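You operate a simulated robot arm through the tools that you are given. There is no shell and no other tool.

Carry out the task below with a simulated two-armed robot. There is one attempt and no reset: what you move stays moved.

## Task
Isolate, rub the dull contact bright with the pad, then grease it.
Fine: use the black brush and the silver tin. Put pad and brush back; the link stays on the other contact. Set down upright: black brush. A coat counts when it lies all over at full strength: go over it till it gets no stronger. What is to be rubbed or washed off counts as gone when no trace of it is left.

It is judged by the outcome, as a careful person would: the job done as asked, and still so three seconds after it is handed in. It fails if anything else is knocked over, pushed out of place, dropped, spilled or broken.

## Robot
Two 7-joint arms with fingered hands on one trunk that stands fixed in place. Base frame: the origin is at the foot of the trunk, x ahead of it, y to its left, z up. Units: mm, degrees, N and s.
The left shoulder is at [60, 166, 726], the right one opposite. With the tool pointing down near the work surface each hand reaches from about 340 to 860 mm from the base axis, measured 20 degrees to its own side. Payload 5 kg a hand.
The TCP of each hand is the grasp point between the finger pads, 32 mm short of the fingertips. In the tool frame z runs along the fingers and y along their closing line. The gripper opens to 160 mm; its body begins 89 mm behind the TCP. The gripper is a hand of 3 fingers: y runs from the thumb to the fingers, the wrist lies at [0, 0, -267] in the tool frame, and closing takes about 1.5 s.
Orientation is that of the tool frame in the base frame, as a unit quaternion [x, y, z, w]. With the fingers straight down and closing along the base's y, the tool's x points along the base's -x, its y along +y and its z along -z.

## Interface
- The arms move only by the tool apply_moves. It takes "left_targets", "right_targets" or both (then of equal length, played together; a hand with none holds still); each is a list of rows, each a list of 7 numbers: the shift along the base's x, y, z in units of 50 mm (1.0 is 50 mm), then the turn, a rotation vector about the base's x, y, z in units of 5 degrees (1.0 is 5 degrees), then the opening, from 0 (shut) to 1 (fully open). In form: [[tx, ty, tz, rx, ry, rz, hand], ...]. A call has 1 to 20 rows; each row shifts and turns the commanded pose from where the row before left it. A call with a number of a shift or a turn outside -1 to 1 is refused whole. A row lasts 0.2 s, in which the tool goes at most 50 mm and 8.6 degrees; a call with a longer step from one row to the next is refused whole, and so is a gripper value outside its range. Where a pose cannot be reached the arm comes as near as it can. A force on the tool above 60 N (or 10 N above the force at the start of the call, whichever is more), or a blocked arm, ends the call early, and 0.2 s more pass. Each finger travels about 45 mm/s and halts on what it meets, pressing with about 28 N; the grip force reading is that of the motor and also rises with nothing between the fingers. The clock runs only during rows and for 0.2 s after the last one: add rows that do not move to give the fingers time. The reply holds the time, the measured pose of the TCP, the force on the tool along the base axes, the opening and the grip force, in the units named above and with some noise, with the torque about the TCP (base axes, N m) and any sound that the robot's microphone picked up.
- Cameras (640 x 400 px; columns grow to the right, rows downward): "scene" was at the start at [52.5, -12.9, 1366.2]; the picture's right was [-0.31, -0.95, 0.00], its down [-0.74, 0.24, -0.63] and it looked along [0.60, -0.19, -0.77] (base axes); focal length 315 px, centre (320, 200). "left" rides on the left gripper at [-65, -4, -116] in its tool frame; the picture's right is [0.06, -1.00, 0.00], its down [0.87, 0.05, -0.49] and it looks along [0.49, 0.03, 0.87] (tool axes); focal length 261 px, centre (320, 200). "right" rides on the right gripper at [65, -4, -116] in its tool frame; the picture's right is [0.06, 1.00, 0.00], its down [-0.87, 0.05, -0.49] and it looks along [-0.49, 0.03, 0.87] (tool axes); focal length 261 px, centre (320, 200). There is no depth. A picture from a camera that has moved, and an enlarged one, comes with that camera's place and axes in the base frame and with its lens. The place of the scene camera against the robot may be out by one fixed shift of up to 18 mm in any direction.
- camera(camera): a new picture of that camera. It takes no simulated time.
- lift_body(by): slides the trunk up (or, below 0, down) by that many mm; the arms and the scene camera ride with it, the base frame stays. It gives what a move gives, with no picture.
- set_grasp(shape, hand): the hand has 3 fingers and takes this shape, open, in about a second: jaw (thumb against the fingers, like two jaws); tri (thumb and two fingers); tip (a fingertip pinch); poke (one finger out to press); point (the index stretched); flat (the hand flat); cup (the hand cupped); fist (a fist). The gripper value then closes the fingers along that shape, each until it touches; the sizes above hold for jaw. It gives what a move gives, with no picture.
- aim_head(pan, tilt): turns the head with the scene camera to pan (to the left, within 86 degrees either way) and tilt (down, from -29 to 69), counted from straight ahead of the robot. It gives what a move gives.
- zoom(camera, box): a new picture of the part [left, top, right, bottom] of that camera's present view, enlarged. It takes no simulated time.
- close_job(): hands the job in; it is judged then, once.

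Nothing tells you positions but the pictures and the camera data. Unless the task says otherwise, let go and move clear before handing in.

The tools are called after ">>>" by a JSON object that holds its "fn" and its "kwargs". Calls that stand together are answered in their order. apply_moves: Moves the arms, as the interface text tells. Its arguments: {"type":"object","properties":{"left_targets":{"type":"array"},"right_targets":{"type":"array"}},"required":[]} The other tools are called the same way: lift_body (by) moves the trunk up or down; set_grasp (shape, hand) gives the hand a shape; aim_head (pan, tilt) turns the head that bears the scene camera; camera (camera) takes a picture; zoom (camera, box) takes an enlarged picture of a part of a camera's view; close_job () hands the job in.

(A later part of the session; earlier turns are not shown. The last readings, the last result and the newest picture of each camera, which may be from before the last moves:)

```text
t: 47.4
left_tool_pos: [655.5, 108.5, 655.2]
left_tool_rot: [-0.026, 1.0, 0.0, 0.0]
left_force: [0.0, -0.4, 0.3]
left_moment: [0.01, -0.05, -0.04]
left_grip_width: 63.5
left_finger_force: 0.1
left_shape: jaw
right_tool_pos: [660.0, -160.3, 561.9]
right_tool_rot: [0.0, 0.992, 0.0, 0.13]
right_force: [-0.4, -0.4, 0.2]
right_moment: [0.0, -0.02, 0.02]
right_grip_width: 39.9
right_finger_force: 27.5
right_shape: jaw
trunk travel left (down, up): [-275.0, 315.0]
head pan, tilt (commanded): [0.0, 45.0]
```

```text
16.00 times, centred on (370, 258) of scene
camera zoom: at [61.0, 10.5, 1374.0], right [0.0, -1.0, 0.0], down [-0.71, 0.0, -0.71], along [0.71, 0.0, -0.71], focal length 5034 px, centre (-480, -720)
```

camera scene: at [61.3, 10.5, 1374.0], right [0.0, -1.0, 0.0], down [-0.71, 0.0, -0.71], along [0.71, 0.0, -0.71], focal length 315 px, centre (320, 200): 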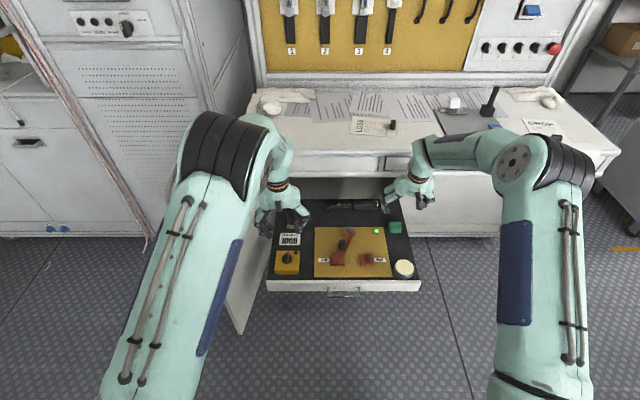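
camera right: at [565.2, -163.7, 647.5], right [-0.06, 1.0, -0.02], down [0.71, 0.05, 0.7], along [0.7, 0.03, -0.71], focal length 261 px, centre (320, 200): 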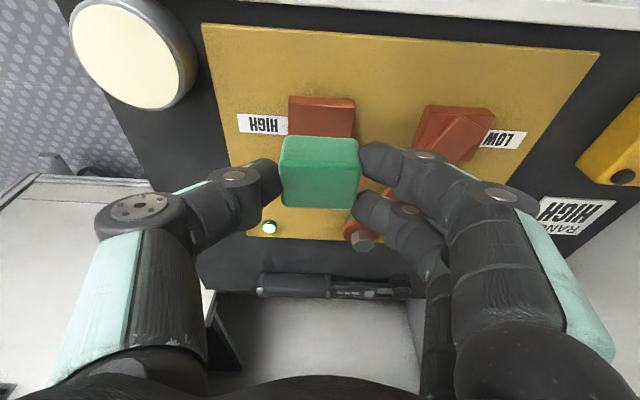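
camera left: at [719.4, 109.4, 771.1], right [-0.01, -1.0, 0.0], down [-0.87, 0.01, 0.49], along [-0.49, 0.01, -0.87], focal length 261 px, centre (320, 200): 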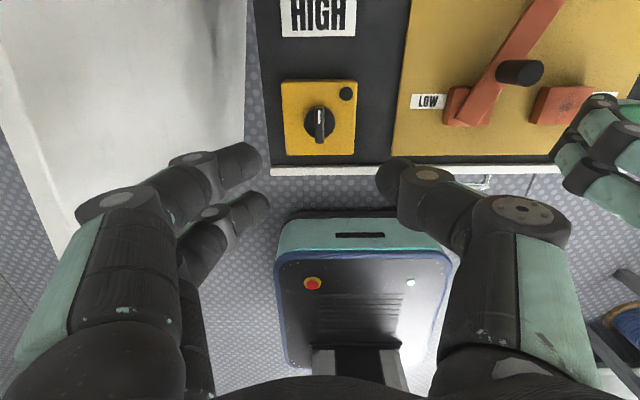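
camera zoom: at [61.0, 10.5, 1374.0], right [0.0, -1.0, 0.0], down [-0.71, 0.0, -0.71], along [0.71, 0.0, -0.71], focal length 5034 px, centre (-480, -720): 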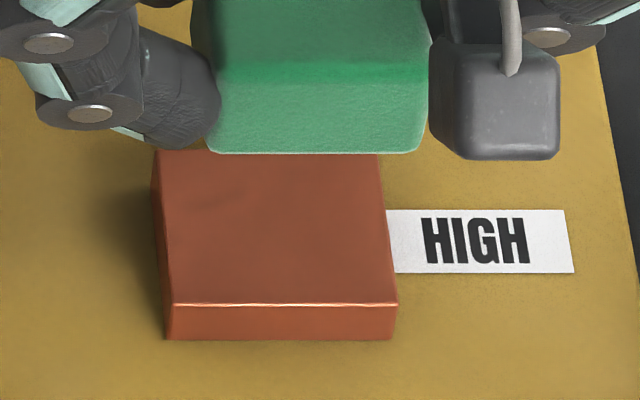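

There's a very faint shade left toward the far-left part of the face. I'll give another round with slightly more pressure, biased to that side.

>>> {"fn": "apply_moves", "kwargs": {"right_targets": [[0.16, 0.08, -0.5, 0, 0, 0, 0], [0, 0, -0.44, 0, 0, 0, 0], [0, 0, -0.08, 0, 0, 0, 0], [0, 0.28, 0, 0, 0, 0, 0], [0, -0.28, 0, 0, 0, 0, 0], [0, -0.28, 0, 0, 0, 0, 0], [0, 0.28, 0, 0, 0, 0, 0], [0, 0.28, 0, 0, 0, 0, 0], [0, -0.28, 0, 0, 0, 0, 0], [0, -0.28, 0, 0, 0, 0, 0], [0, 0.28, 0, 0, 0, 0, 0], [0, 0.28, 0, 0, 0, 0, 0], [0, -0.28, 0, 0, 0, 0, 0], [0, -0.28, 0, 0, 0, 0, 0], [0, 0.28, 0, 0, 0, 0, 0], [0, 0.28, 0, 0, 0, 0, 0], [0, -0.28, 0, 0, 0, 0, 0], [0, -0.28, 0, 0, 0, 0, 0], [0, 0.28, 0, 0, 0, 0, 0]]}}

>>> {"fn": "apply_moves", "kwargs": {"right_targets": [[0, 0, 0.07, 0, 0, 0, 0], [-0.16, 0, 0, 0, 0, 0, 0], [0, 0, -0.07, 0, 0, 0, 0], [0, 0.28, 0, 0, 0, 0, 0], [0, -0.28, 0, 0, 0, 0, 0], [0, -0.28, 0, 0, 0, 0, 0], [0, 0.28, 0, 0, 0, 0, 0], [0, 0.28, 0, 0, 0, 0, 0], [0, -0.28, 0, 0, 0, 0, 0], [0, -0.28, 0, 0, 0, 0, 0], [0, 0.28, 0, 0, 0, 0, 0], [0, 0.28, 0, 0, 0, 0, 0], [0, -0.28, 0, 0, 0, 0, 0], [0, -0.28, 0, 0, 0, 0, 0], [0, 0.28, 0, 0, 0, 0, 0], [0, 0.28, 0, 0, 0, 0, 0], [0, -0.28, 0, 0, 0, 0, 0], [0, -0.28, 0, 0, 0, 0, 0], [0, 0.28, 0, 0, 0, 0, 0]]}}

>>> {"fn": "apply_moves", "kwargs": {"right_targets": [[0, 0, 0.07, 0, 0, 0, 0], [-0.16, -0.08, 0, 0, 0, 0, 0], [0, 0, -0.07, 0, 0, 0, 0], [0, 0.28, 0, 0, 0, 0, 0], [0, -0.28, 0, 0, 0, 0, 0], [0, -0.28, 0, 0, 0, 0, 0], [0, 0.28, 0, 0, 0, 0, 0], [0, 0.28, 0, 0, 0, 0, 0], [0, -0.28, 0, 0, 0, 0, 0], [0, -0.28, 0, 0, 0, 0, 0], [0, 0.28, 0, 0, 0, 0, 0], [0, 0.28, 0, 0, 0, 0, 0], [0, -0.28, 0, 0, 0, 0, 0], [0, -0.28, 0, 0, 0, 0, 0], [0, 0.28, 0, 0, 0, 0, 0], [0, 0, 0.6, 0, 0, 0, 0], [0.16, 0, 0.42, 0, 0, 0, 0], [0, -0.9, 0, 0, 0, 0, 0], [0, -0.9, 0, 0, 0, 0, 0]]}}

>>> {"fn": "zoom", "kwargs": {"camera": "left", "box": [525, 80, 605, 130]}}

>>> {"fn": "zoom", "kwargs": {"camera": "scene", "box": [355, 240, 385, 265]}}

>>> {"fn": "camera", "kwargs": {"camera": "scene"}}

```text
t: 51.4
left_tool_pos: [655.3, 107.5, 654.5]
left_tool_rot: [-0.025, 1.0, 0.0, -0.001]
left_force: [0.1, -0.9, 0.4]
left_moment: [-0.01, -0.01, 0.01]
left_grip_width: 63.4
left_finger_force: 0.0
left_shape: jaw
right_tool_pos: [665.5, -158.5, 510.8]
right_tool_rot: [0.001, 0.991, 0.0, 0.131]
right_force: [-0.3, -3.8, 5.2]
right_moment: [-0.03, -0.02, -0.01]
right_grip_width: 40.1
right_finger_force: 28.4
right_shape: jaw
trunk travel left (down, up): [-275.0, 315.0]
head pan, tilt (commanded): [0.0, 45.0]
```

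```text
t: 55.4
left_tool_pos: [655.3, 109.0, 656.1]
left_tool_rot: [-0.026, 1.0, 0.0, 0.0]
left_force: [-0.3, -0.3, -0.4]
left_moment: [0.0, -0.02, -0.01]
left_grip_width: 63.4
left_finger_force: 0.1
left_shape: jaw
right_tool_pos: [658.4, -159.1, 511.5]
right_tool_rot: [0.001, 0.991, -0.001, 0.131]
right_force: [-0.7, -7.5, 8.4]
right_moment: [-0.11, -0.05, -0.01]
right_grip_width: 39.7
right_finger_force: 28.0
right_shape: jaw
trunk travel left (down, up): [-275.0, 315.0]
head pan, tilt (commanded): [0.0, 45.0]
```

```text
t: 59.4
left_tool_pos: [654.7, 106.9, 654.6]
left_tool_rot: [-0.026, 1.0, 0.0, 0.0]
left_force: [0.6, 0.5, 0.4]
left_moment: [0.01, 0.01, 0.0]
left_grip_width: 63.4
left_finger_force: 0.1
left_shape: jaw
right_tool_pos: [659.8, -250.6, 561.5]
right_tool_rot: [-0.001, 0.991, 0.0, 0.131]
right_force: [0.9, -0.5, 0.3]
right_moment: [0.01, 0.01, 0.03]
right_grip_width: 39.7
right_finger_force: 28.0
right_shape: jaw
trunk travel left (down, up): [-275.0, 315.0]
head pan, tilt (commanded): [0.0, 45.0]
```

```text
8.00 times, centred on (565, 105) of left
camera zoom: at [719.5, 108.4, 771.1], right [-0.01, -1.0, 0.0], down [-0.87, 0.01, 0.49], along [-0.49, 0.01, -0.87], focal length 2085 px, centre (-1640, 960)
```

zoom: 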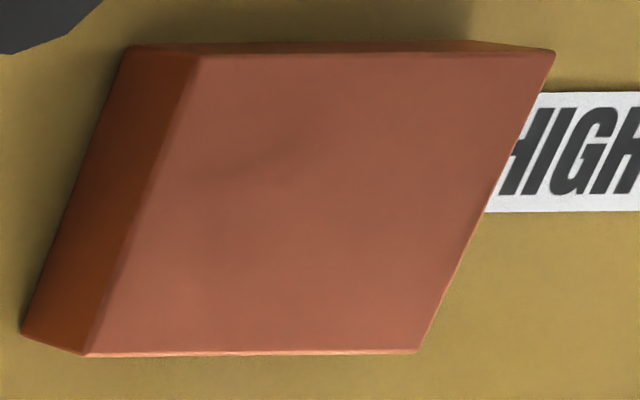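

```text
16.00 times, centred on (370, 252) of scene
camera zoom: at [61.2, 10.1, 1374.0], right [0.0, -1.0, 0.0], down [-0.71, 0.0, -0.71], along [0.71, 0.0, -0.71], focal length 5034 px, centre (-480, -640)
```

zoom: 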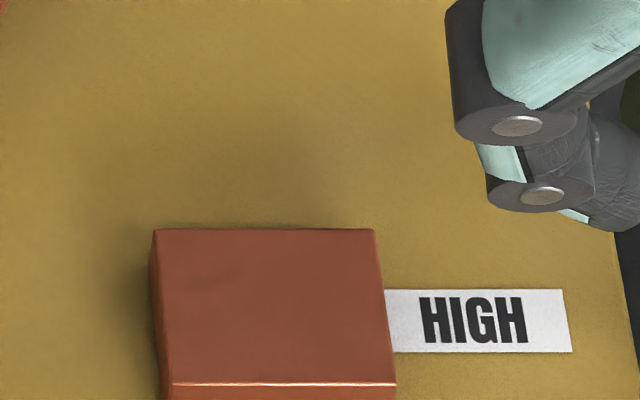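

```text
taken
camera scene: at [61.2, 10.1, 1374.0], right [0.0, -1.0, 0.0], down [-0.71, 0.0, -0.71], along [0.71, 0.0, -0.71], focal length 315 px, centre (320, 200)
```

scene: 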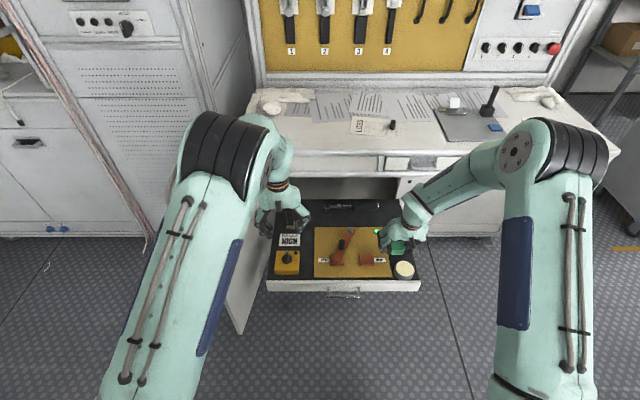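

A very faint smudge may still remain at the far-left quadrant. I'll rub that area more with a bit more pressure.

>>> {"fn": "apply_moves", "kwargs": {"right_targets": [[0.1, 0.96, 0, 0, 0, 0, 0], [0, 0.96, -0.1, 0, 0, 0, 0], [0, 0, -0.5, 0, 0, 0, 0], [0, 0, -0.36, 0, 0, 0, 0], [0, 0, -0.1, 0, 0, 0, 0], [0, 0.24, 0, 0, 0, 0, 0], [0, -0.24, 0, 0, 0, 0, 0], [0, -0.24, 0, 0, 0, 0, 0], [0, 0.24, 0, 0, 0, 0, 0], [0, 0.24, 0, 0, 0, 0, 0], [0, -0.24, 0, 0, 0, 0, 0], [0, -0.24, 0, 0, 0, 0, 0], [0, 0.24, 0, 0, 0, 0, 0], [0, 0.24, 0, 0, 0, 0, 0], [0, -0.24, 0, 0, 0, 0, 0], [0, -0.24, 0, 0, 0, 0, 0], [0, 0.24, 0, 0, 0, 0, 0]]}}

>>> {"fn": "apply_moves", "kwargs": {"right_targets": [[0, 0.24, -0.01, 0, 0, 0, 0], [0, -0.24, 0, 0, 0, 0, 0], [0, -0.24, 0, 0, 0, 0, 0], [0, 0.24, 0, 0, 0, 0, 0], [0, 0.24, 0, 0, 0, 0, 0], [0, -0.24, 0, 0, 0, 0, 0], [0, -0.24, 0, 0, 0, 0, 0], [0, 0.24, 0, 0, 0, 0, 0], [0, 0.24, 0, 0, 0, 0, 0], [0, -0.24, 0, 0, 0, 0, 0], [0, -0.24, 0, 0, 0, 0, 0], [0, 0.24, 0, 0, 0, 0, 0], [0, 0.24, 0, 0, 0, 0, 0], [0, -0.24, 0, 0, 0, 0, 0], [0, -0.24, 0, 0, 0, 0, 0], [0, 0.24, 0, 0, 0, 0, 0]]}}

>>> {"fn": "apply_moves", "kwargs": {"right_targets": [[0, 0, 0.6, 0, 0, 0, 0], [0, 0, 0.42, 0, 0, 0, 0], [0, -0.9, 0, 0, 0, 0, 0], [0, -0.9, 0, 0, 0, 0, 0], [0, 0, 0, 0, 0, 0, 0]]}}

>>> {"fn": "zoom", "kwargs": {"camera": "left", "box": [525, 80, 605, 130]}}

>>> {"fn": "zoom", "kwargs": {"camera": "scene", "box": [355, 240, 385, 265]}}

>>> {"fn": "camera", "kwargs": {"camera": "right"}}

```text
t: 63.0
left_tool_pos: [654.4, 108.2, 654.9]
left_tool_rot: [-0.026, 1.0, 0.0, 0.001]
left_force: [0.0, 0.2, -0.9]
left_moment: [0.02, -0.01, 0.0]
left_grip_width: 63.4
left_finger_force: 0.0
left_shape: jaw
right_tool_pos: [662.8, -155.6, 508.9]
right_tool_rot: [0.001, 0.991, 0.0, 0.132]
right_force: [2.3, 3.3, 18.7]
right_moment: [0.36, -0.18, 0.05]
right_grip_width: 40.9
right_finger_force: 28.4
right_shape: jaw
trunk travel left (down, up): [-275.0, 315.0]
head pan, tilt (commanded): [0.0, 45.0]
```

```text
t: 66.4
left_tool_pos: [654.3, 107.7, 655.6]
left_tool_rot: [-0.025, 1.0, 0.0, 0.001]
left_force: [-0.3, 0.0, -0.7]
left_moment: [-0.02, -0.07, -0.02]
left_grip_width: 63.3
left_finger_force: 0.0
left_shape: jaw
right_tool_pos: [662.1, -157.2, 508.6]
right_tool_rot: [0.001, 0.991, -0.001, 0.131]
right_force: [3.8, 0.4, 18.3]
right_moment: [0.19, -0.17, 0.0]
right_grip_width: 41.1
right_finger_force: 28.1
right_shape: jaw
trunk travel left (down, up): [-275.0, 315.0]
head pan, tilt (commanded): [0.0, 45.0]
```

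```text
t: 67.6
left_tool_pos: [655.0, 108.8, 654.8]
left_tool_rot: [-0.026, 1.0, -0.001, 0.0]
left_force: [0.3, 0.1, -0.4]
left_moment: [0.03, 0.01, 0.03]
left_grip_width: 63.6
left_finger_force: 0.1
left_shape: jaw
right_tool_pos: [664.2, -243.5, 559.4]
right_tool_rot: [0.0, 0.992, 0.0, 0.13]
right_force: [0.6, 0.6, -0.8]
right_moment: [0.02, 0.02, 0.0]
right_grip_width: 40.2
right_finger_force: 27.6
right_shape: jaw
trunk travel left (down, up): [-275.0, 315.0]
head pan, tilt (commanded): [0.0, 45.0]
```

```text
8.00 times, centred on (565, 105) of left
camera zoom: at [719.4, 109.5, 771.1], right [-0.01, -1.0, 0.0], down [-0.87, 0.01, 0.49], along [-0.49, 0.01, -0.87], focal length 2085 px, centre (-1640, 960)
```

zoom: 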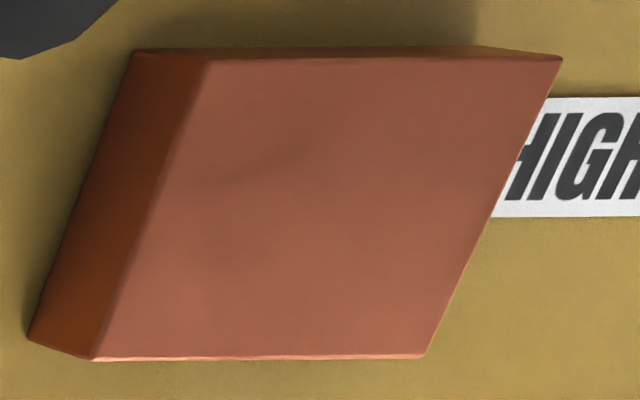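

```text
16.00 times, centred on (370, 252) of scene
camera zoom: at [61.2, 10.2, 1374.0], right [0.0, -1.0, 0.0], down [-0.71, 0.0, -0.71], along [0.71, 0.0, -0.71], focal length 5034 px, centre (-480, -640)
```

zoom: 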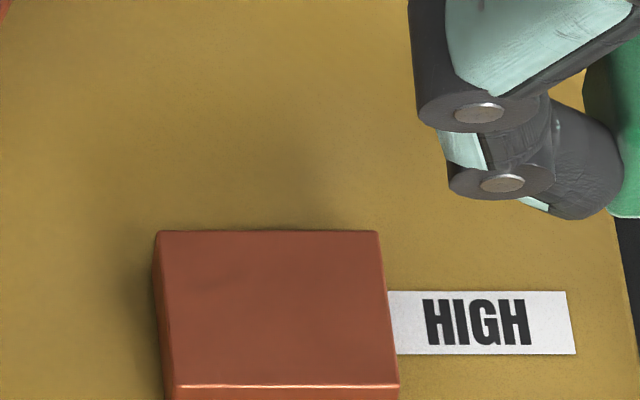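

```text
taken
camera right: at [570.6, -247.4, 655.5], right [-0.06, 1.0, -0.02], down [0.71, 0.05, 0.7], along [0.7, 0.03, -0.71], focal length 261 px, centre (320, 200)
```

right: 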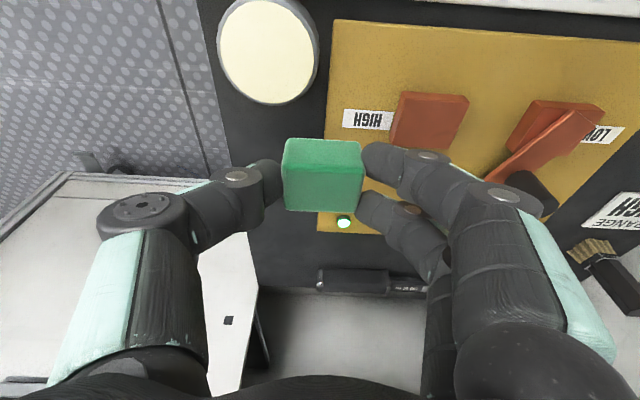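

The contact looks even from the scene view. I'll check from the right camera too.

>>> {"fn": "zoom", "kwargs": {"camera": "right", "box": [380, 80, 480, 160]}}

>>> {"fn": "zoom", "kwargs": {"camera": "right", "box": [260, 110, 400, 230]}}

>>> {"fn": "zoom", "kwargs": {"camera": "right", "box": [540, 210, 640, 320]}}

```text
5.00 times, centred on (430, 120) of right
camera zoom: at [570.6, -247.4, 655.5], right [-0.06, 1.0, -0.02], down [0.71, 0.05, 0.7], along [0.7, 0.03, -0.71], focal length 1303 px, centre (-230, 600)
```

zoom: 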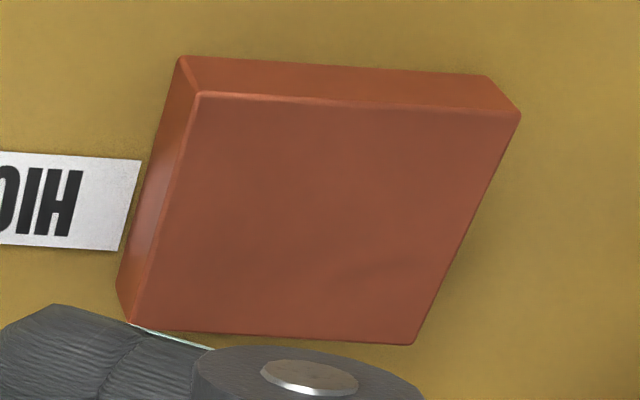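

```text
3.33 times, centred on (330, 170) of right
camera zoom: at [570.6, -247.4, 655.5], right [-0.06, 1.0, -0.02], down [0.71, 0.05, 0.7], along [0.7, 0.03, -0.71], focal length 869 px, centre (287, 300)
```

zoom: 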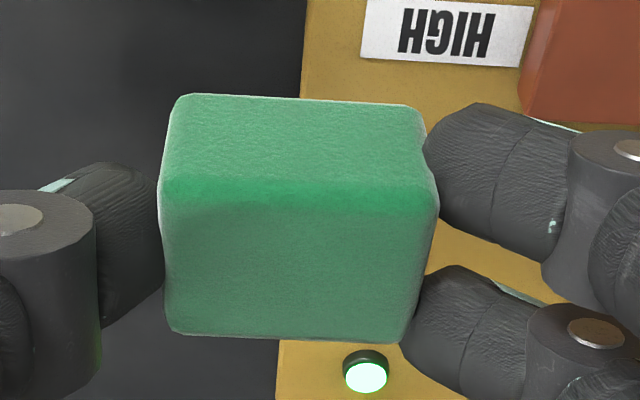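

```text
3.64 times, centred on (590, 265) of right
camera zoom: at [570.6, -247.4, 655.5], right [-0.06, 1.0, -0.02], down [0.71, 0.05, 0.7], along [0.7, 0.03, -0.71], focal length 948 px, centre (-662, -36)
```

zoom: 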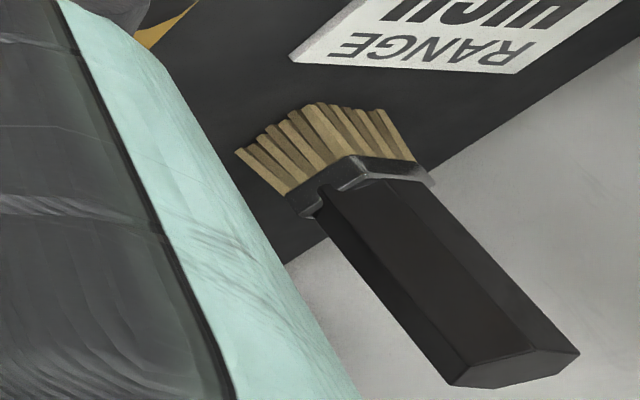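

The pad has pitched about 13° in the grip, which explains the faint leftover smudge. I'll tilt the hand to level the pad again and check.

>>> {"fn": "apply_moves", "kwargs": {"right_targets": [[0, 0, 0, 0, -0.87, 0, 0], [0, 0, 0, 0, -0.87, 0, 0], [0, 0, 0, 0, -0.87, 0, 0]]}}

>>> {"fn": "camera", "kwargs": {"camera": "right"}}

>>> {"fn": "zoom", "kwargs": {"camera": "scene", "box": [370, 210, 420, 270]}}

>>> {"fn": "camera", "kwargs": {"camera": "left"}}

```text
t: 68.4
left_tool_pos: [655.1, 108.8, 654.8]
left_tool_rot: [-0.026, 1.0, 0.0, 0.0]
left_force: [0.4, -0.2, 0.3]
left_moment: [0.0, 0.0, 0.01]
left_grip_width: 63.3
left_finger_force: 0.0
left_shape: jaw
right_tool_pos: [664.3, -243.6, 559.8]
right_tool_rot: [0.001, 0.97, 0.0, 0.244]
right_force: [1.1, -0.4, -1.5]
right_moment: [0.02, -0.02, -0.02]
right_grip_width: 40.0
right_finger_force: 28.2
right_shape: jaw
trunk travel left (down, up): [-275.0, 315.0]
head pan, tilt (commanded): [0.0, 45.0]
```

```text
taken
camera right: at [551.7, -247.8, 632.1], right [-0.05, 1.0, -0.03], down [0.53, 0.05, 0.84], along [0.84, 0.03, -0.54], focal length 261 px, centre (320, 200)
```

right: 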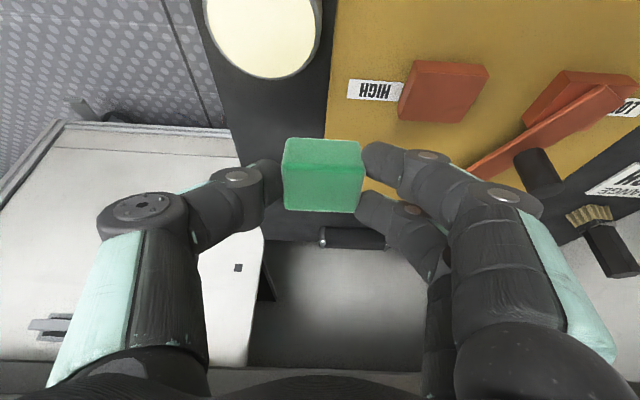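

```text
6.67 times, centred on (395, 240) of scene
camera zoom: at [61.2, 10.4, 1374.1], right [0.0, -1.0, 0.0], down [-0.71, 0.0, -0.71], along [0.71, 0.0, -0.71], focal length 2098 px, centre (-180, -67)
```

zoom: 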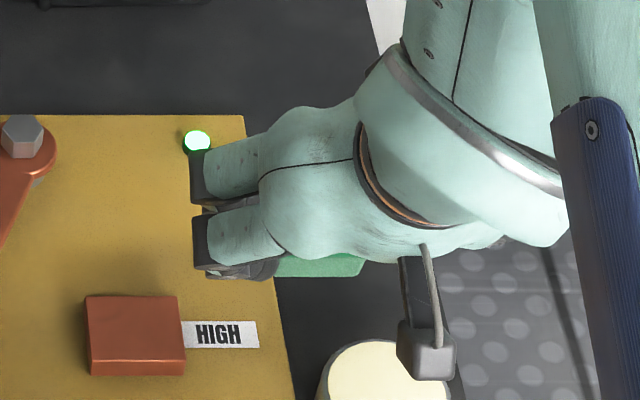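

```text
taken
camera left: at [719.5, 109.3, 771.1], right [-0.01, -1.0, 0.0], down [-0.87, 0.01, 0.49], along [-0.49, 0.01, -0.87], focal length 261 px, centre (320, 200)
```

left: 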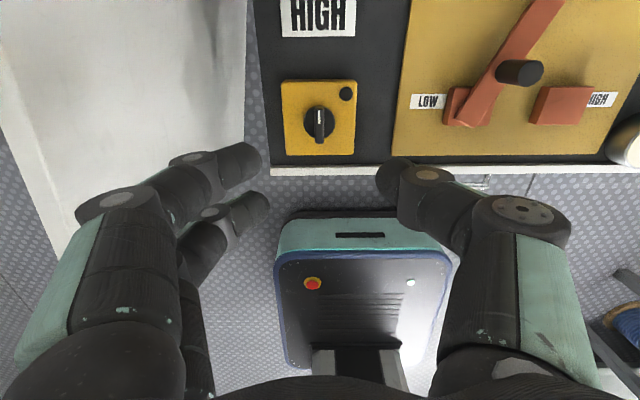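

I'll zoom on the pad in the hand to measure its tilt relative to the hand more carefully.

>>> {"fn": "zoom", "kwargs": {"camera": "right", "box": [260, 110, 400, 230]}}

>>> {"fn": "zoom", "kwargs": {"camera": "right", "box": [380, 40, 520, 140]}}

```text
3.33 times, centred on (330, 170) of right
camera zoom: at [551.7, -247.8, 632.1], right [-0.05, 1.0, -0.03], down [0.53, 0.05, 0.84], along [0.84, 0.03, -0.54], focal length 869 px, centre (287, 300)
```

zoom: 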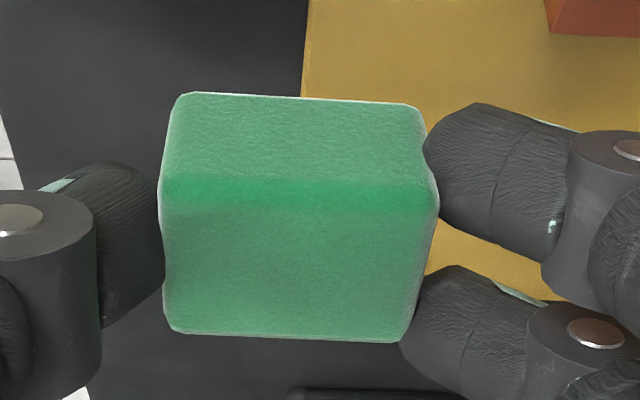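

```text
4.00 times, centred on (450, 90) of right
camera zoom: at [551.7, -247.8, 632.1], right [-0.05, 1.0, -0.03], down [0.53, 0.05, 0.84], along [0.84, 0.03, -0.54], focal length 1043 px, centre (-200, 640)
```

zoom: 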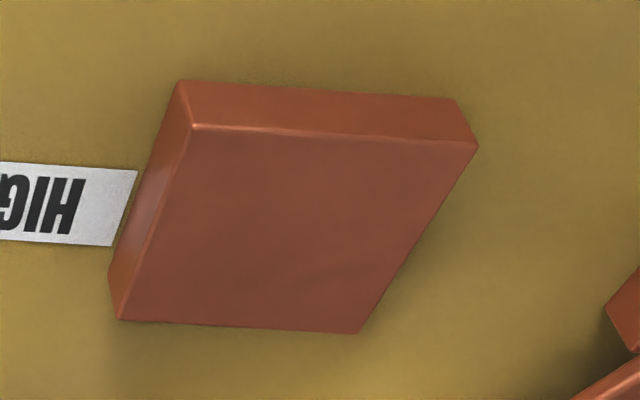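

On closer measurement the pad is close to level at the original hand tilt, so I'll restore that tilt. The face spans x 645–684, y −183…−137, and the very faint mark is near (671,−148); I'll rub directly over it again.

>>> {"fn": "apply_moves", "kwargs": {"right_targets": [[0, 0.4, 0, 0, 0.87, 0, 0], [-0.1, 0.75, 0, 0, 0.87, 0, 0], [0, 0.75, 0, 0, 0.87, 0, 0], [0, 0, -0.5, 0, 0, 0, 0], [0, 0, -0.42, 0, 0, 0, 0], [0, 0, -0.08, 0, 0, 0, 0], [0, 0.2, 0, 0, 0, 0, 0], [0, -0.2, 0, 0, 0, 0, 0], [0, -0.2, 0, 0, 0, 0, 0], [0, 0.2, 0, 0, 0, 0, 0], [0, 0.2, 0, 0, 0, 0, 0], [0, -0.2, 0, 0, 0, 0, 0], [0, -0.2, 0, 0, 0, 0, 0], [0, 0.2, 0, 0, 0, 0, 0], [0, 0.2, 0, 0, 0, 0, 0], [0, -0.2, 0, 0, 0, 0, 0], [0, -0.2, 0, 0, 0, 0, 0], [0, 0.2, 0, 0, 0, 0, 0]]}}

>>> {"fn": "apply_moves", "kwargs": {"right_targets": [[0, -0.1, 0, 0, 0, 0, 0], [0, -0.3, 0, 0, 0, 0, 0], [0, -0.3, 0, 0, 0, 0, 0], [0, 0.3, 0, 0, 0, 0, 0], [0, 0.3, 0, 0, 0, 0, 0], [0, -0.3, 0, 0, 0, 0, 0], [0, -0.3, 0, 0, 0, 0, 0], [0, 0.3, 0, 0, 0, 0, 0], [0, 0.3, 0, 0, 0, 0, 0], [0, -0.3, 0, 0, 0, 0, 0], [0, -0.3, 0, 0, 0, 0, 0], [0, 0.3, 0, 0, 0, 0, 0], [0, 0.3, 0, 0, 0, 0, 0]]}}

>>> {"fn": "apply_moves", "kwargs": {"right_targets": [[0, 0, 0.6, 0, 0, 0, 0], [0, 0, 0.6, 0, 0, 0, 0], [0, -0.9, 0, 0, 0, 0, 0], [0, -0.9, 0, 0, 0, 0, 0], [0, 0, 0, 0, 0, 0, 0]]}}

>>> {"fn": "zoom", "kwargs": {"camera": "left", "box": [525, 80, 605, 130]}}

>>> {"fn": "zoom", "kwargs": {"camera": "right", "box": [380, 80, 480, 160]}}

>>> {"fn": "camera", "kwargs": {"camera": "right"}}

```text
t: 72.2
left_tool_pos: [654.0, 107.9, 656.4]
left_tool_rot: [-0.025, 1.0, -0.001, 0.0]
left_force: [-1.4, -0.6, -0.1]
left_moment: [-0.02, -0.04, 0.01]
left_grip_width: 63.3
left_finger_force: 0.0
left_shape: jaw
right_tool_pos: [657.5, -150.1, 508.6]
right_tool_rot: [0.001, 0.991, -0.001, 0.131]
right_force: [0.3, 1.2, 18.8]
right_moment: [0.22, -0.08, 0.08]
right_grip_width: 40.7
right_finger_force: 28.3
right_shape: jaw
trunk travel left (down, up): [-275.0, 315.0]
head pan, tilt (commanded): [0.0, 45.0]
```

```text
t: 75.0
left_tool_pos: [654.4, 111.0, 656.1]
left_tool_rot: [-0.025, 1.0, 0.0, -0.001]
left_force: [-0.5, 0.0, 0.1]
left_moment: [-0.01, 0.02, 0.03]
left_grip_width: 63.8
left_finger_force: 0.1
left_shape: jaw
right_tool_pos: [657.8, -153.6, 509.6]
right_tool_rot: [0.0, 0.991, 0.0, 0.13]
right_force: [-1.0, -7.0, 10.4]
right_moment: [-0.2, 0.01, -0.03]
right_grip_width: 39.9
right_finger_force: 27.6
right_shape: jaw
trunk travel left (down, up): [-275.0, 315.0]
head pan, tilt (commanded): [0.0, 45.0]
```

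```text
t: 76.2
left_tool_pos: [655.6, 109.6, 655.8]
left_tool_rot: [-0.027, 1.0, 0.0, 0.0]
left_force: [0.6, 0.7, 0.1]
left_moment: [0.01, -0.01, -0.01]
left_grip_width: 63.3
left_finger_force: 0.1
left_shape: jaw
right_tool_pos: [657.1, -244.2, 566.3]
right_tool_rot: [0.0, 0.991, 0.0, 0.13]
right_force: [-0.1, -0.2, 0.4]
right_moment: [-0.01, -0.01, -0.03]
right_grip_width: 39.6
right_finger_force: 27.9
right_shape: jaw
trunk travel left (down, up): [-275.0, 315.0]
head pan, tilt (commanded): [0.0, 45.0]
```

```text
8.00 times, centred on (565, 105) of left
camera zoom: at [719.4, 109.5, 771.1], right [-0.01, -1.0, 0.0], down [-0.87, 0.01, 0.49], along [-0.49, 0.01, -0.87], focal length 2085 px, centre (-1640, 960)
```

zoom: 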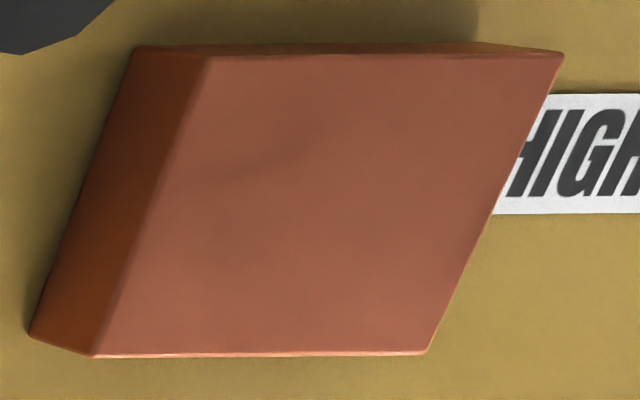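

```text
5.00 times, centred on (430, 120) of right
camera zoom: at [564.2, -247.8, 661.8], right [-0.06, 1.0, -0.02], down [0.71, 0.05, 0.7], along [0.7, 0.03, -0.71], focal length 1303 px, centre (-230, 600)
```

zoom: 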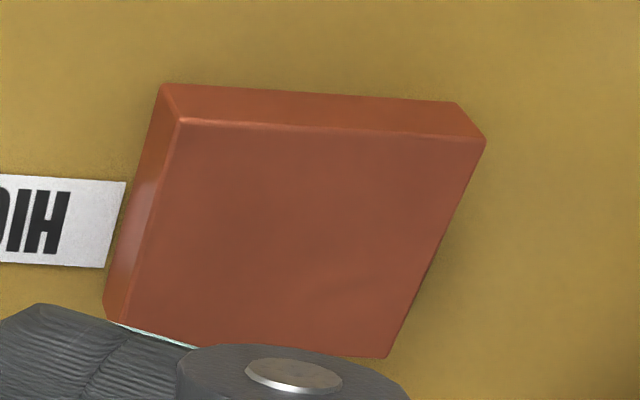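

```text
taken
camera right: at [564.2, -247.8, 661.8], right [-0.06, 1.0, -0.02], down [0.71, 0.05, 0.7], along [0.7, 0.03, -0.71], focal length 261 px, centre (320, 200)
```

right: 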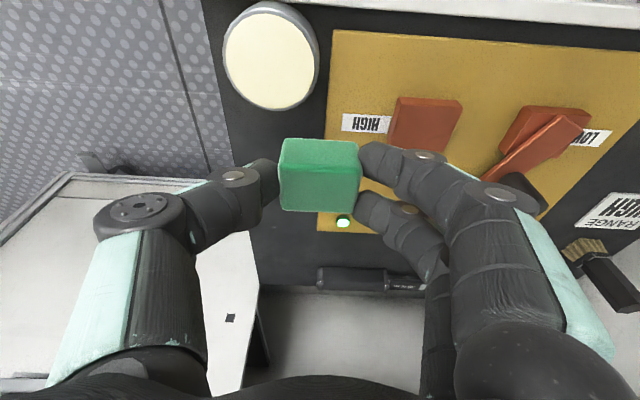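

The surface is nearly uniform. I'll zoom hard once more and compare with the LOW contact's finish.

>>> {"fn": "zoom", "kwargs": {"camera": "left", "box": [540, 84, 580, 114]}}

>>> {"fn": "zoom", "kwargs": {"camera": "left", "box": [430, 70, 530, 135]}}

>>> {"fn": "zoom", "kwargs": {"camera": "scene", "box": [358, 252, 376, 266]}}

```text
13.33 times, centred on (560, 99) of left
camera zoom: at [719.4, 109.5, 771.1], right [-0.01, -1.0, 0.0], down [-0.87, 0.01, 0.49], along [-0.49, 0.01, -0.87], focal length 3475 px, centre (-2880, 1547)
```

zoom: 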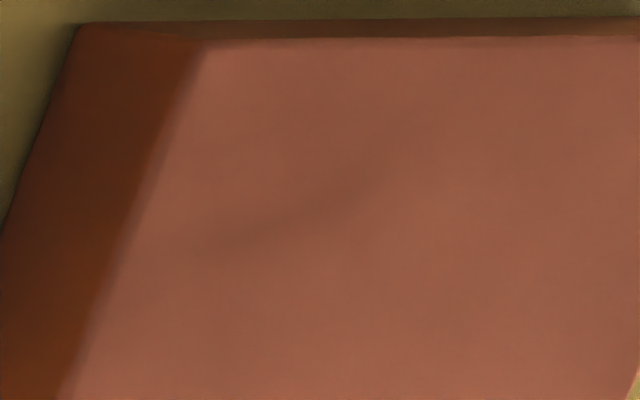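

```text
6.15 times, centred on (480, 102) of left
camera zoom: at [719.4, 109.5, 771.1], right [-0.01, -1.0, 0.0], down [-0.87, 0.01, 0.49], along [-0.49, 0.01, -0.87], focal length 1604 px, centre (-665, 800)
```

zoom: 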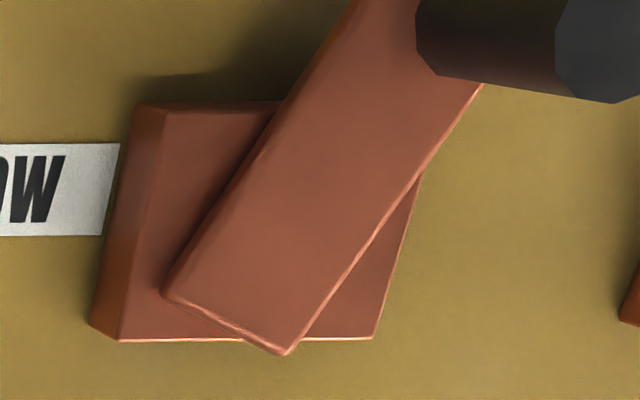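

```text
16.00 times, centred on (367, 259) of scene
camera zoom: at [61.2, 10.2, 1374.0], right [0.0, -1.0, 0.0], down [-0.71, 0.0, -0.71], along [0.71, 0.0, -0.71], focal length 5034 px, centre (-432, -744)
```

zoom: 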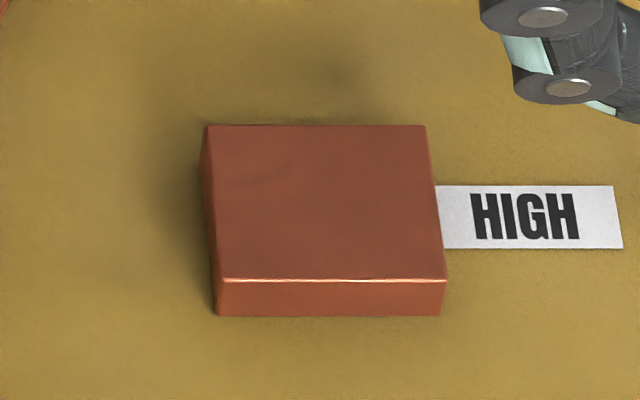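

The remaining shade may just be the hand's soft shadow. I'll carry the pad back toward its place and look at the contact again with the hand away.

>>> {"fn": "apply_moves", "kwargs": {"right_targets": [[0.6, -0.15, 0.1, 0, 0, 0, 0], [0.6, -0.15, 0, 0, 0, 0, 0], [0.6, -0.15, 0, 0, 0, 0, 0], [0.6, -0.15, 0, 0, 0, 0, 0], [0.5, -0.12, 0, 0, 0, 0, 0], [0, 0, 0, 0, 0, 0, 0]]}}

>>> {"fn": "zoom", "kwargs": {"camera": "left", "box": [525, 80, 605, 130]}}

>>> {"fn": "zoom", "kwargs": {"camera": "scene", "box": [358, 252, 376, 266]}}

>>> {"fn": "zoom", "kwargs": {"camera": "scene", "box": [260, 190, 430, 296]}}

```text
t: 77.6
left_tool_pos: [654.4, 108.4, 655.2]
left_tool_rot: [-0.026, 1.0, 0.0, 0.0]
left_force: [0.1, 0.3, -0.4]
left_moment: [-0.01, -0.01, -0.03]
left_grip_width: 63.5
left_finger_force: 0.0
left_shape: jaw
right_tool_pos: [803.2, -279.1, 572.9]
right_tool_rot: [-0.001, 0.992, -0.001, 0.13]
right_force: [-0.2, -0.1, -0.5]
right_moment: [-0.03, 0.01, 0.01]
right_grip_width: 39.8
right_finger_force: 28.1
right_shape: jaw
trunk travel left (down, up): [-275.0, 315.0]
head pan, tilt (commanded): [0.0, 45.0]
```

```text
8.00 times, centred on (565, 105) of left
camera zoom: at [719.5, 109.1, 771.0], right [-0.01, -1.0, 0.0], down [-0.87, 0.01, 0.49], along [-0.49, 0.01, -0.87], focal length 2085 px, centre (-1640, 960)
```

zoom: 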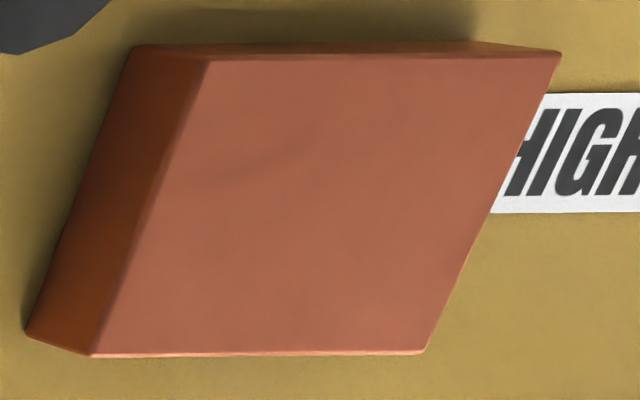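

```text
16.00 times, centred on (367, 259) of scene
camera zoom: at [61.4, 10.4, 1374.0], right [0.0, -1.0, 0.0], down [-0.71, 0.0, -0.71], along [0.71, 0.0, -0.71], focal length 5034 px, centre (-432, -744)
```

zoom: 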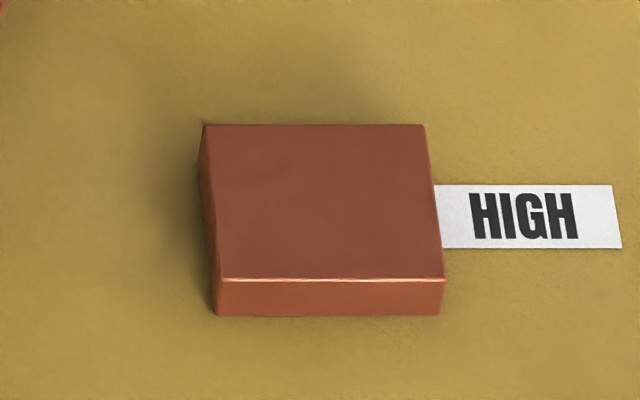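

```text
3.76 times, centred on (345, 243) of scene
camera zoom: at [61.4, 10.4, 1374.0], right [0.0, -1.0, 0.0], down [-0.71, 0.0, -0.71], along [0.71, 0.0, -0.71], focal length 1185 px, centre (226, 38)
```

zoom: 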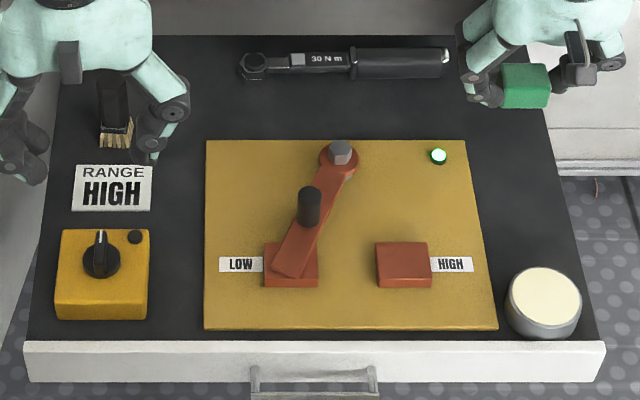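

A very faint line is still there with the hand away. I'll do one more concentrated session exactly over it, with slight diagonal strokes, and then compare to see whether it's a remnant or just the metal's grain.

>>> {"fn": "apply_moves", "kwargs": {"right_targets": [[-0.6, 0.5, 0, 0, 0, 0, 0], [-0.6, 0.5, 0, 0, 0, 0, 0], [-0.6, 0.5, 0, 0, 0, 0, 0], [-0.6, 0.5, 0, 0, 0, 0, 0], [-0.48, 0.6, 0, 0, 0, 0, 0], [0, 0, -0.6, 0, 0, 0, 0], [0, 0, -0.5, 0, 0, 0, 0], [0, 0, -0.14, 0, 0, 0, 0], [0, 0, -0.04, 0, 0, 0, 0]]}}

>>> {"fn": "apply_moves", "kwargs": {"right_targets": [[0.06, 0.2, 0, 0, 0, 0, 0], [-0.06, -0.2, 0, 0, 0, 0, 0], [-0.06, -0.2, 0, 0, 0, 0, 0], [0.06, 0.2, 0, 0, 0, 0, 0], [-0.06, 0.2, 0, 0, 0, 0, 0], [0.06, -0.2, 0, 0, 0, 0, 0], [0.06, -0.2, 0, 0, 0, 0, 0], [-0.06, 0.2, 0, 0, 0, 0, 0], [0.06, 0.2, 0, 0, 0, 0, 0], [-0.06, -0.2, 0, 0, 0, 0, 0], [-0.06, -0.2, 0, 0, 0, 0, 0], [0.06, 0.2, 0, 0, 0, 0, 0], [-0.06, 0.2, 0, 0, 0, 0, 0], [0.06, -0.2, 0, 0, 0, 0, 0], [0.06, -0.2, 0, 0, 0, 0, 0], [-0.06, 0.2, 0, 0, 0, 0, 0]]}}

>>> {"fn": "apply_moves", "kwargs": {"right_targets": [[0, 0, 0.6, 0, 0, 0, 0], [0, 0, 0.68, 0, 0, 0, 0], [0.48, -0.6, 0, 0, 0, 0, 0], [0.6, -0.5, 0, 0, 0, 0, 0], [0.6, -0.5, 0, 0, 0, 0, 0], [0.6, -0.5, 0, 0, 0, 0, 0], [0.6, -0.5, 0, 0, 0, 0, 0], [0, 0, 0, 0, 0, 0, 0]]}}

>>> {"fn": "zoom", "kwargs": {"camera": "left", "box": [525, 80, 605, 130]}}

>>> {"fn": "zoom", "kwargs": {"camera": "scene", "box": [358, 252, 376, 266]}}

>>> {"fn": "zoom", "kwargs": {"camera": "scene", "box": [260, 190, 430, 296]}}

```text
t: 79.6
left_tool_pos: [654.5, 109.1, 655.2]
left_tool_rot: [-0.026, 1.0, 0.0, 0.0]
left_force: [0.6, -1.5, -0.3]
left_moment: [0.0, 0.0, -0.01]
left_grip_width: 63.4
left_finger_force: 0.1
left_shape: jaw
right_tool_pos: [657.9, -150.1, 509.2]
right_tool_rot: [-0.001, 0.991, 0.0, 0.132]
right_force: [-3.8, 0.8, 4.8]
right_moment: [0.0, 0.01, 0.0]
right_grip_width: 40.1
right_finger_force: 28.4
right_shape: jaw
trunk travel left (down, up): [-275.0, 315.0]
head pan, tilt (commanded): [0.0, 45.0]
```

```text
t: 83.0
left_tool_pos: [655.3, 108.2, 656.2]
left_tool_rot: [-0.027, 1.0, 0.0, 0.0]
left_force: [0.0, 0.3, -0.6]
left_moment: [0.0, -0.04, 0.0]
left_grip_width: 63.6
left_finger_force: 0.0
left_shape: jaw
right_tool_pos: [660.8, -150.5, 511.8]
right_tool_rot: [0.0, 0.992, 0.0, 0.13]
right_force: [0.5, 0.0, -0.4]
right_moment: [-0.03, 0.03, 0.01]
right_grip_width: 40.0
right_finger_force: 27.7
right_shape: jaw
trunk travel left (down, up): [-275.0, 315.0]
head pan, tilt (commanded): [0.0, 45.0]
```

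```text
t: 84.8
left_tool_pos: [656.2, 108.7, 655.0]
left_tool_rot: [-0.026, 1.0, 0.0, 0.0]
left_force: [-0.4, 0.2, 0.4]
left_moment: [0.02, 0.04, 0.02]
left_grip_width: 63.1
left_finger_force: 0.0
left_shape: jaw
right_tool_pos: [802.5, -279.1, 573.9]
right_tool_rot: [0.0, 0.991, 0.0, 0.131]
right_force: [0.0, -0.8, 0.1]
right_moment: [-0.01, -0.01, 0.0]
right_grip_width: 39.6
right_finger_force: 28.2
right_shape: jaw
trunk travel left (down, up): [-275.0, 315.0]
head pan, tilt (commanded): [0.0, 45.0]
```

```text
8.00 times, centred on (565, 105) of left
camera zoom: at [719.5, 109.1, 771.0], right [-0.01, -1.0, 0.0], down [-0.87, 0.01, 0.49], along [-0.49, 0.01, -0.87], focal length 2085 px, centre (-1640, 960)
```

zoom: 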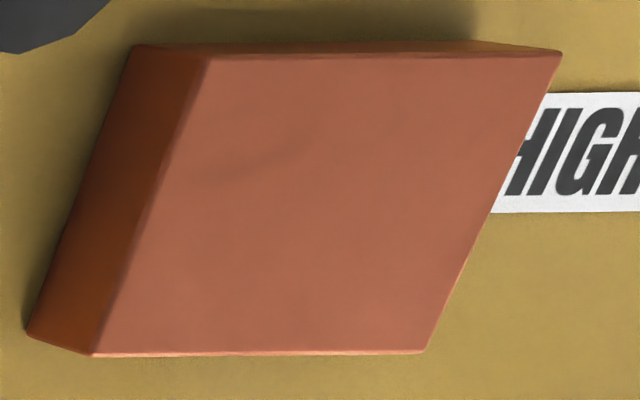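

```text
16.00 times, centred on (367, 259) of scene
camera zoom: at [61.4, 10.3, 1374.0], right [0.0, -1.0, 0.0], down [-0.71, 0.0, -0.71], along [0.71, 0.0, -0.71], focal length 5034 px, centre (-432, -744)
```

zoom: 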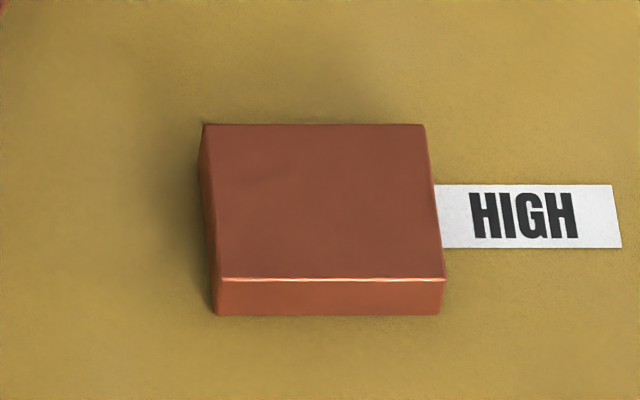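

```text
3.76 times, centred on (345, 243) of scene
camera zoom: at [61.4, 10.3, 1374.0], right [0.0, -1.0, 0.0], down [-0.71, 0.0, -0.71], along [0.71, 0.0, -0.71], focal length 1185 px, centre (226, 38)
```

zoom: 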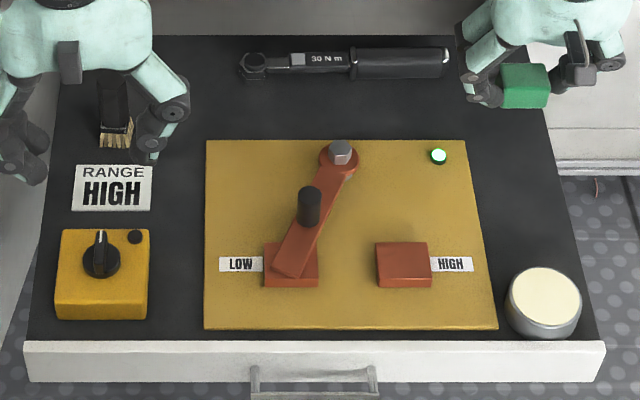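

That last session turned out to have almost no pressure, so the test was inconclusive. I'll repeat it with proper pressure, checking the force first.

>>> {"fn": "apply_moves", "kwargs": {"right_targets": [[-0.6, 0.5, 0, 0, 0, 0, 0], [-0.6, 0.5, 0, 0, 0, 0, 0], [-0.6, 0.5, 0, 0, 0, 0, 0], [-0.6, 0.5, 0, 0, 0, 0, 0], [-0.42, 0.56, 0, 0, 0, 0, 0], [0, 0, -0.6, 0, 0, 0, 0], [0, 0, -0.5, 0, 0, 0, 0], [0, 0, -0.14, 0, 0, 0, 0], [0, 0, -0.06, 0, 0, 0, 0], [0, 0, -0.04, 0, 0, 0, 0]]}}

```text
t: 87.0
left_tool_pos: [653.8, 109.4, 655.1]
left_tool_rot: [-0.026, 1.0, 0.001, 0.0]
left_force: [0.1, -0.2, 0.5]
left_moment: [0.01, 0.0, 0.02]
left_grip_width: 63.4
left_finger_force: 0.1
left_shape: jaw
right_tool_pos: [663.7, -152.4, 510.4]
right_tool_rot: [0.0, 0.991, 0.0, 0.132]
right_force: [-4.2, -0.6, 14.3]
right_moment: [0.06, -0.01, -0.02]
right_grip_width: 40.0
right_finger_force: 28.4
right_shape: jaw
trunk travel left (down, up): [-275.0, 315.0]
head pan, tilt (commanded): [0.0, 45.0]
```

Pressure is about 14 N now. I'll stroke along y over the mark.

>>> {"fn": "apply_moves", "kwargs": {"right_targets": [[0, 0.24, 0, 0, 0, 0, 0], [0, -0.24, 0, 0, 0, 0, 0], [0, -0.24, 0, 0, 0, 0, 0], [0, 0.24, 0, 0, 0, 0, 0], [0, 0.24, 0, 0, 0, 0, 0], [0, -0.24, 0, 0, 0, 0, 0], [0, -0.24, 0, 0, 0, 0, 0], [0, 0.24, 0, 0, 0, 0, 0], [0, 0.24, 0, 0, 0, 0, 0], [0, -0.24, 0, 0, 0, 0, 0], [0, -0.24, 0, 0, 0, 0, 0], [0, 0.24, 0, 0, 0, 0, 0], [0, 0.24, 0, 0, 0, 0, 0], [0, -0.24, 0, 0, 0, 0, 0], [0, -0.24, 0, 0, 0, 0, 0], [0, 0.24, 0, 0, 0, 0, 0]]}}

>>> {"fn": "apply_moves", "kwargs": {"right_targets": [[-0.1, 0.24, 0, 0, 0, 0, 0], [0, -0.24, 0, 0, 0, 0, 0], [0, -0.24, 0, 0, 0, 0, 0], [0, 0.24, 0, 0, 0, 0, 0], [0, 0.24, 0, 0, 0, 0, 0], [0, -0.24, 0, 0, 0, 0, 0], [0, -0.24, 0, 0, 0, 0, 0], [0, 0.24, 0, 0, 0, 0, 0], [0, 0.24, 0, 0, 0, 0, 0], [0, -0.24, 0, 0, 0, 0, 0], [0, -0.24, 0, 0, 0, 0, 0], [0, 0.24, 0, 0, 0, 0, 0]]}}

>>> {"fn": "apply_moves", "kwargs": {"right_targets": [[0, 0, 0.6, 0, 0, 0, 0], [0, 0, 0.74, 0, 0, 0, 0], [0.52, -0.56, 0, 0, 0, 0, 0], [0.6, -0.5, 0, 0, 0, 0, 0], [0.6, -0.5, 0, 0, 0, 0, 0], [0.6, -0.5, 0, 0, 0, 0, 0], [0.6, -0.5, 0, 0, 0, 0, 0], [0, 0, 0, 0, 0, 0, 0]]}}

>>> {"fn": "zoom", "kwargs": {"camera": "left", "box": [525, 80, 605, 130]}}

>>> {"fn": "zoom", "kwargs": {"camera": "scene", "box": [358, 252, 376, 266]}}

>>> {"fn": "camera", "kwargs": {"camera": "right"}}

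```text
t: 90.4
left_tool_pos: [655.3, 108.1, 655.7]
left_tool_rot: [-0.025, 1.0, 0.0, 0.0]
left_force: [-0.5, 0.1, -0.5]
left_moment: [0.0, 0.0, -0.01]
left_grip_width: 63.4
left_finger_force: 0.0
left_shape: jaw
right_tool_pos: [661.9, -154.1, 509.4]
right_tool_rot: [0.002, 0.991, -0.001, 0.132]
right_force: [0.6, -2.9, 16.6]
right_moment: [0.04, -0.11, 0.04]
right_grip_width: 40.6
right_finger_force: 27.8
right_shape: jaw
trunk travel left (down, up): [-275.0, 315.0]
head pan, tilt (commanded): [0.0, 45.0]
```

```text
t: 93.0
left_tool_pos: [654.5, 108.7, 656.0]
left_tool_rot: [-0.025, 1.0, 0.0, 0.0]
left_force: [-0.6, 0.9, -0.6]
left_moment: [0.03, -0.02, -0.02]
left_grip_width: 63.3
left_finger_force: 0.0
left_shape: jaw
right_tool_pos: [656.5, -154.8, 507.9]
right_tool_rot: [0.003, 0.992, -0.002, 0.13]
right_force: [1.6, -5.6, 11.9]
right_moment: [-0.06, -0.12, 0.01]
right_grip_width: 40.1
right_finger_force: 28.4
right_shape: jaw
trunk travel left (down, up): [-275.0, 315.0]
head pan, tilt (commanded): [0.0, 45.0]
```

```text
t: 94.8
left_tool_pos: [654.3, 108.5, 654.5]
left_tool_rot: [-0.026, 1.0, 0.0, 0.0]
left_force: [-0.3, 1.0, 0.5]
left_moment: [-0.01, 0.02, -0.02]
left_grip_width: 63.4
left_finger_force: 0.1
left_shape: jaw
right_tool_pos: [802.9, -280.5, 572.2]
right_tool_rot: [0.0, 0.992, 0.001, 0.13]
right_force: [1.3, 0.1, 0.0]
right_moment: [0.03, 0.0, -0.03]
right_grip_width: 39.9
right_finger_force: 27.9
right_shape: jaw
trunk travel left (down, up): [-275.0, 315.0]
head pan, tilt (commanded): [0.0, 45.0]
```

```text
8.00 times, centred on (565, 105) of left
camera zoom: at [719.5, 109.0, 771.0], right [-0.01, -1.0, 0.0], down [-0.87, 0.01, 0.49], along [-0.49, 0.01, -0.87], focal length 2085 px, centre (-1640, 960)
```

zoom: 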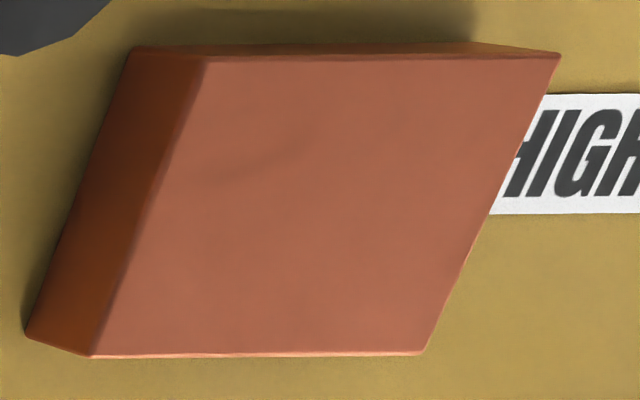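

```text
16.00 times, centred on (367, 259) of scene
camera zoom: at [61.4, 10.2, 1374.0], right [0.0, -1.0, 0.0], down [-0.71, 0.0, -0.71], along [0.71, 0.0, -0.71], focal length 5034 px, centre (-432, -744)
```

zoom: 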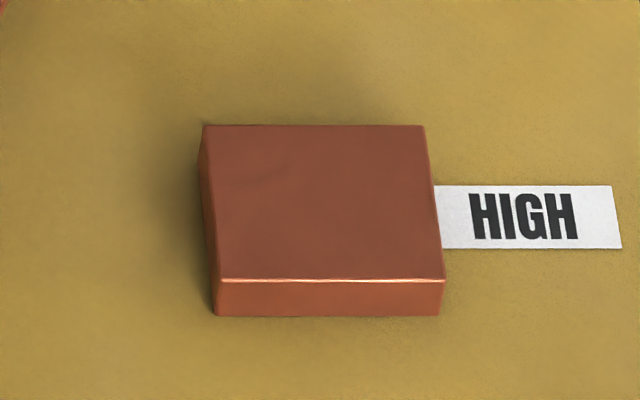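

```text
taken
camera right: at [709.7, -285.3, 668.7], right [-0.06, 1.0, -0.02], down [0.71, 0.05, 0.7], along [0.7, 0.03, -0.71], focal length 261 px, centre (320, 200)
```

right: 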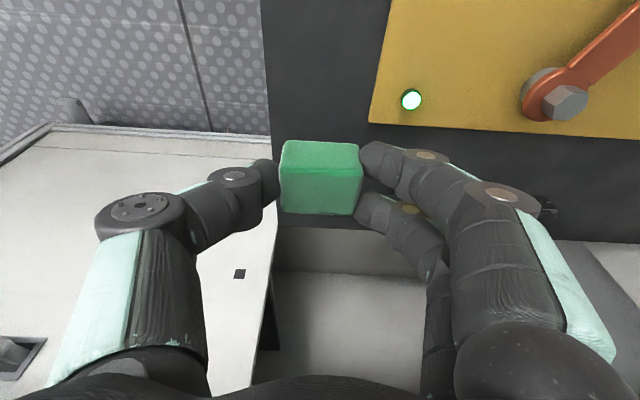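

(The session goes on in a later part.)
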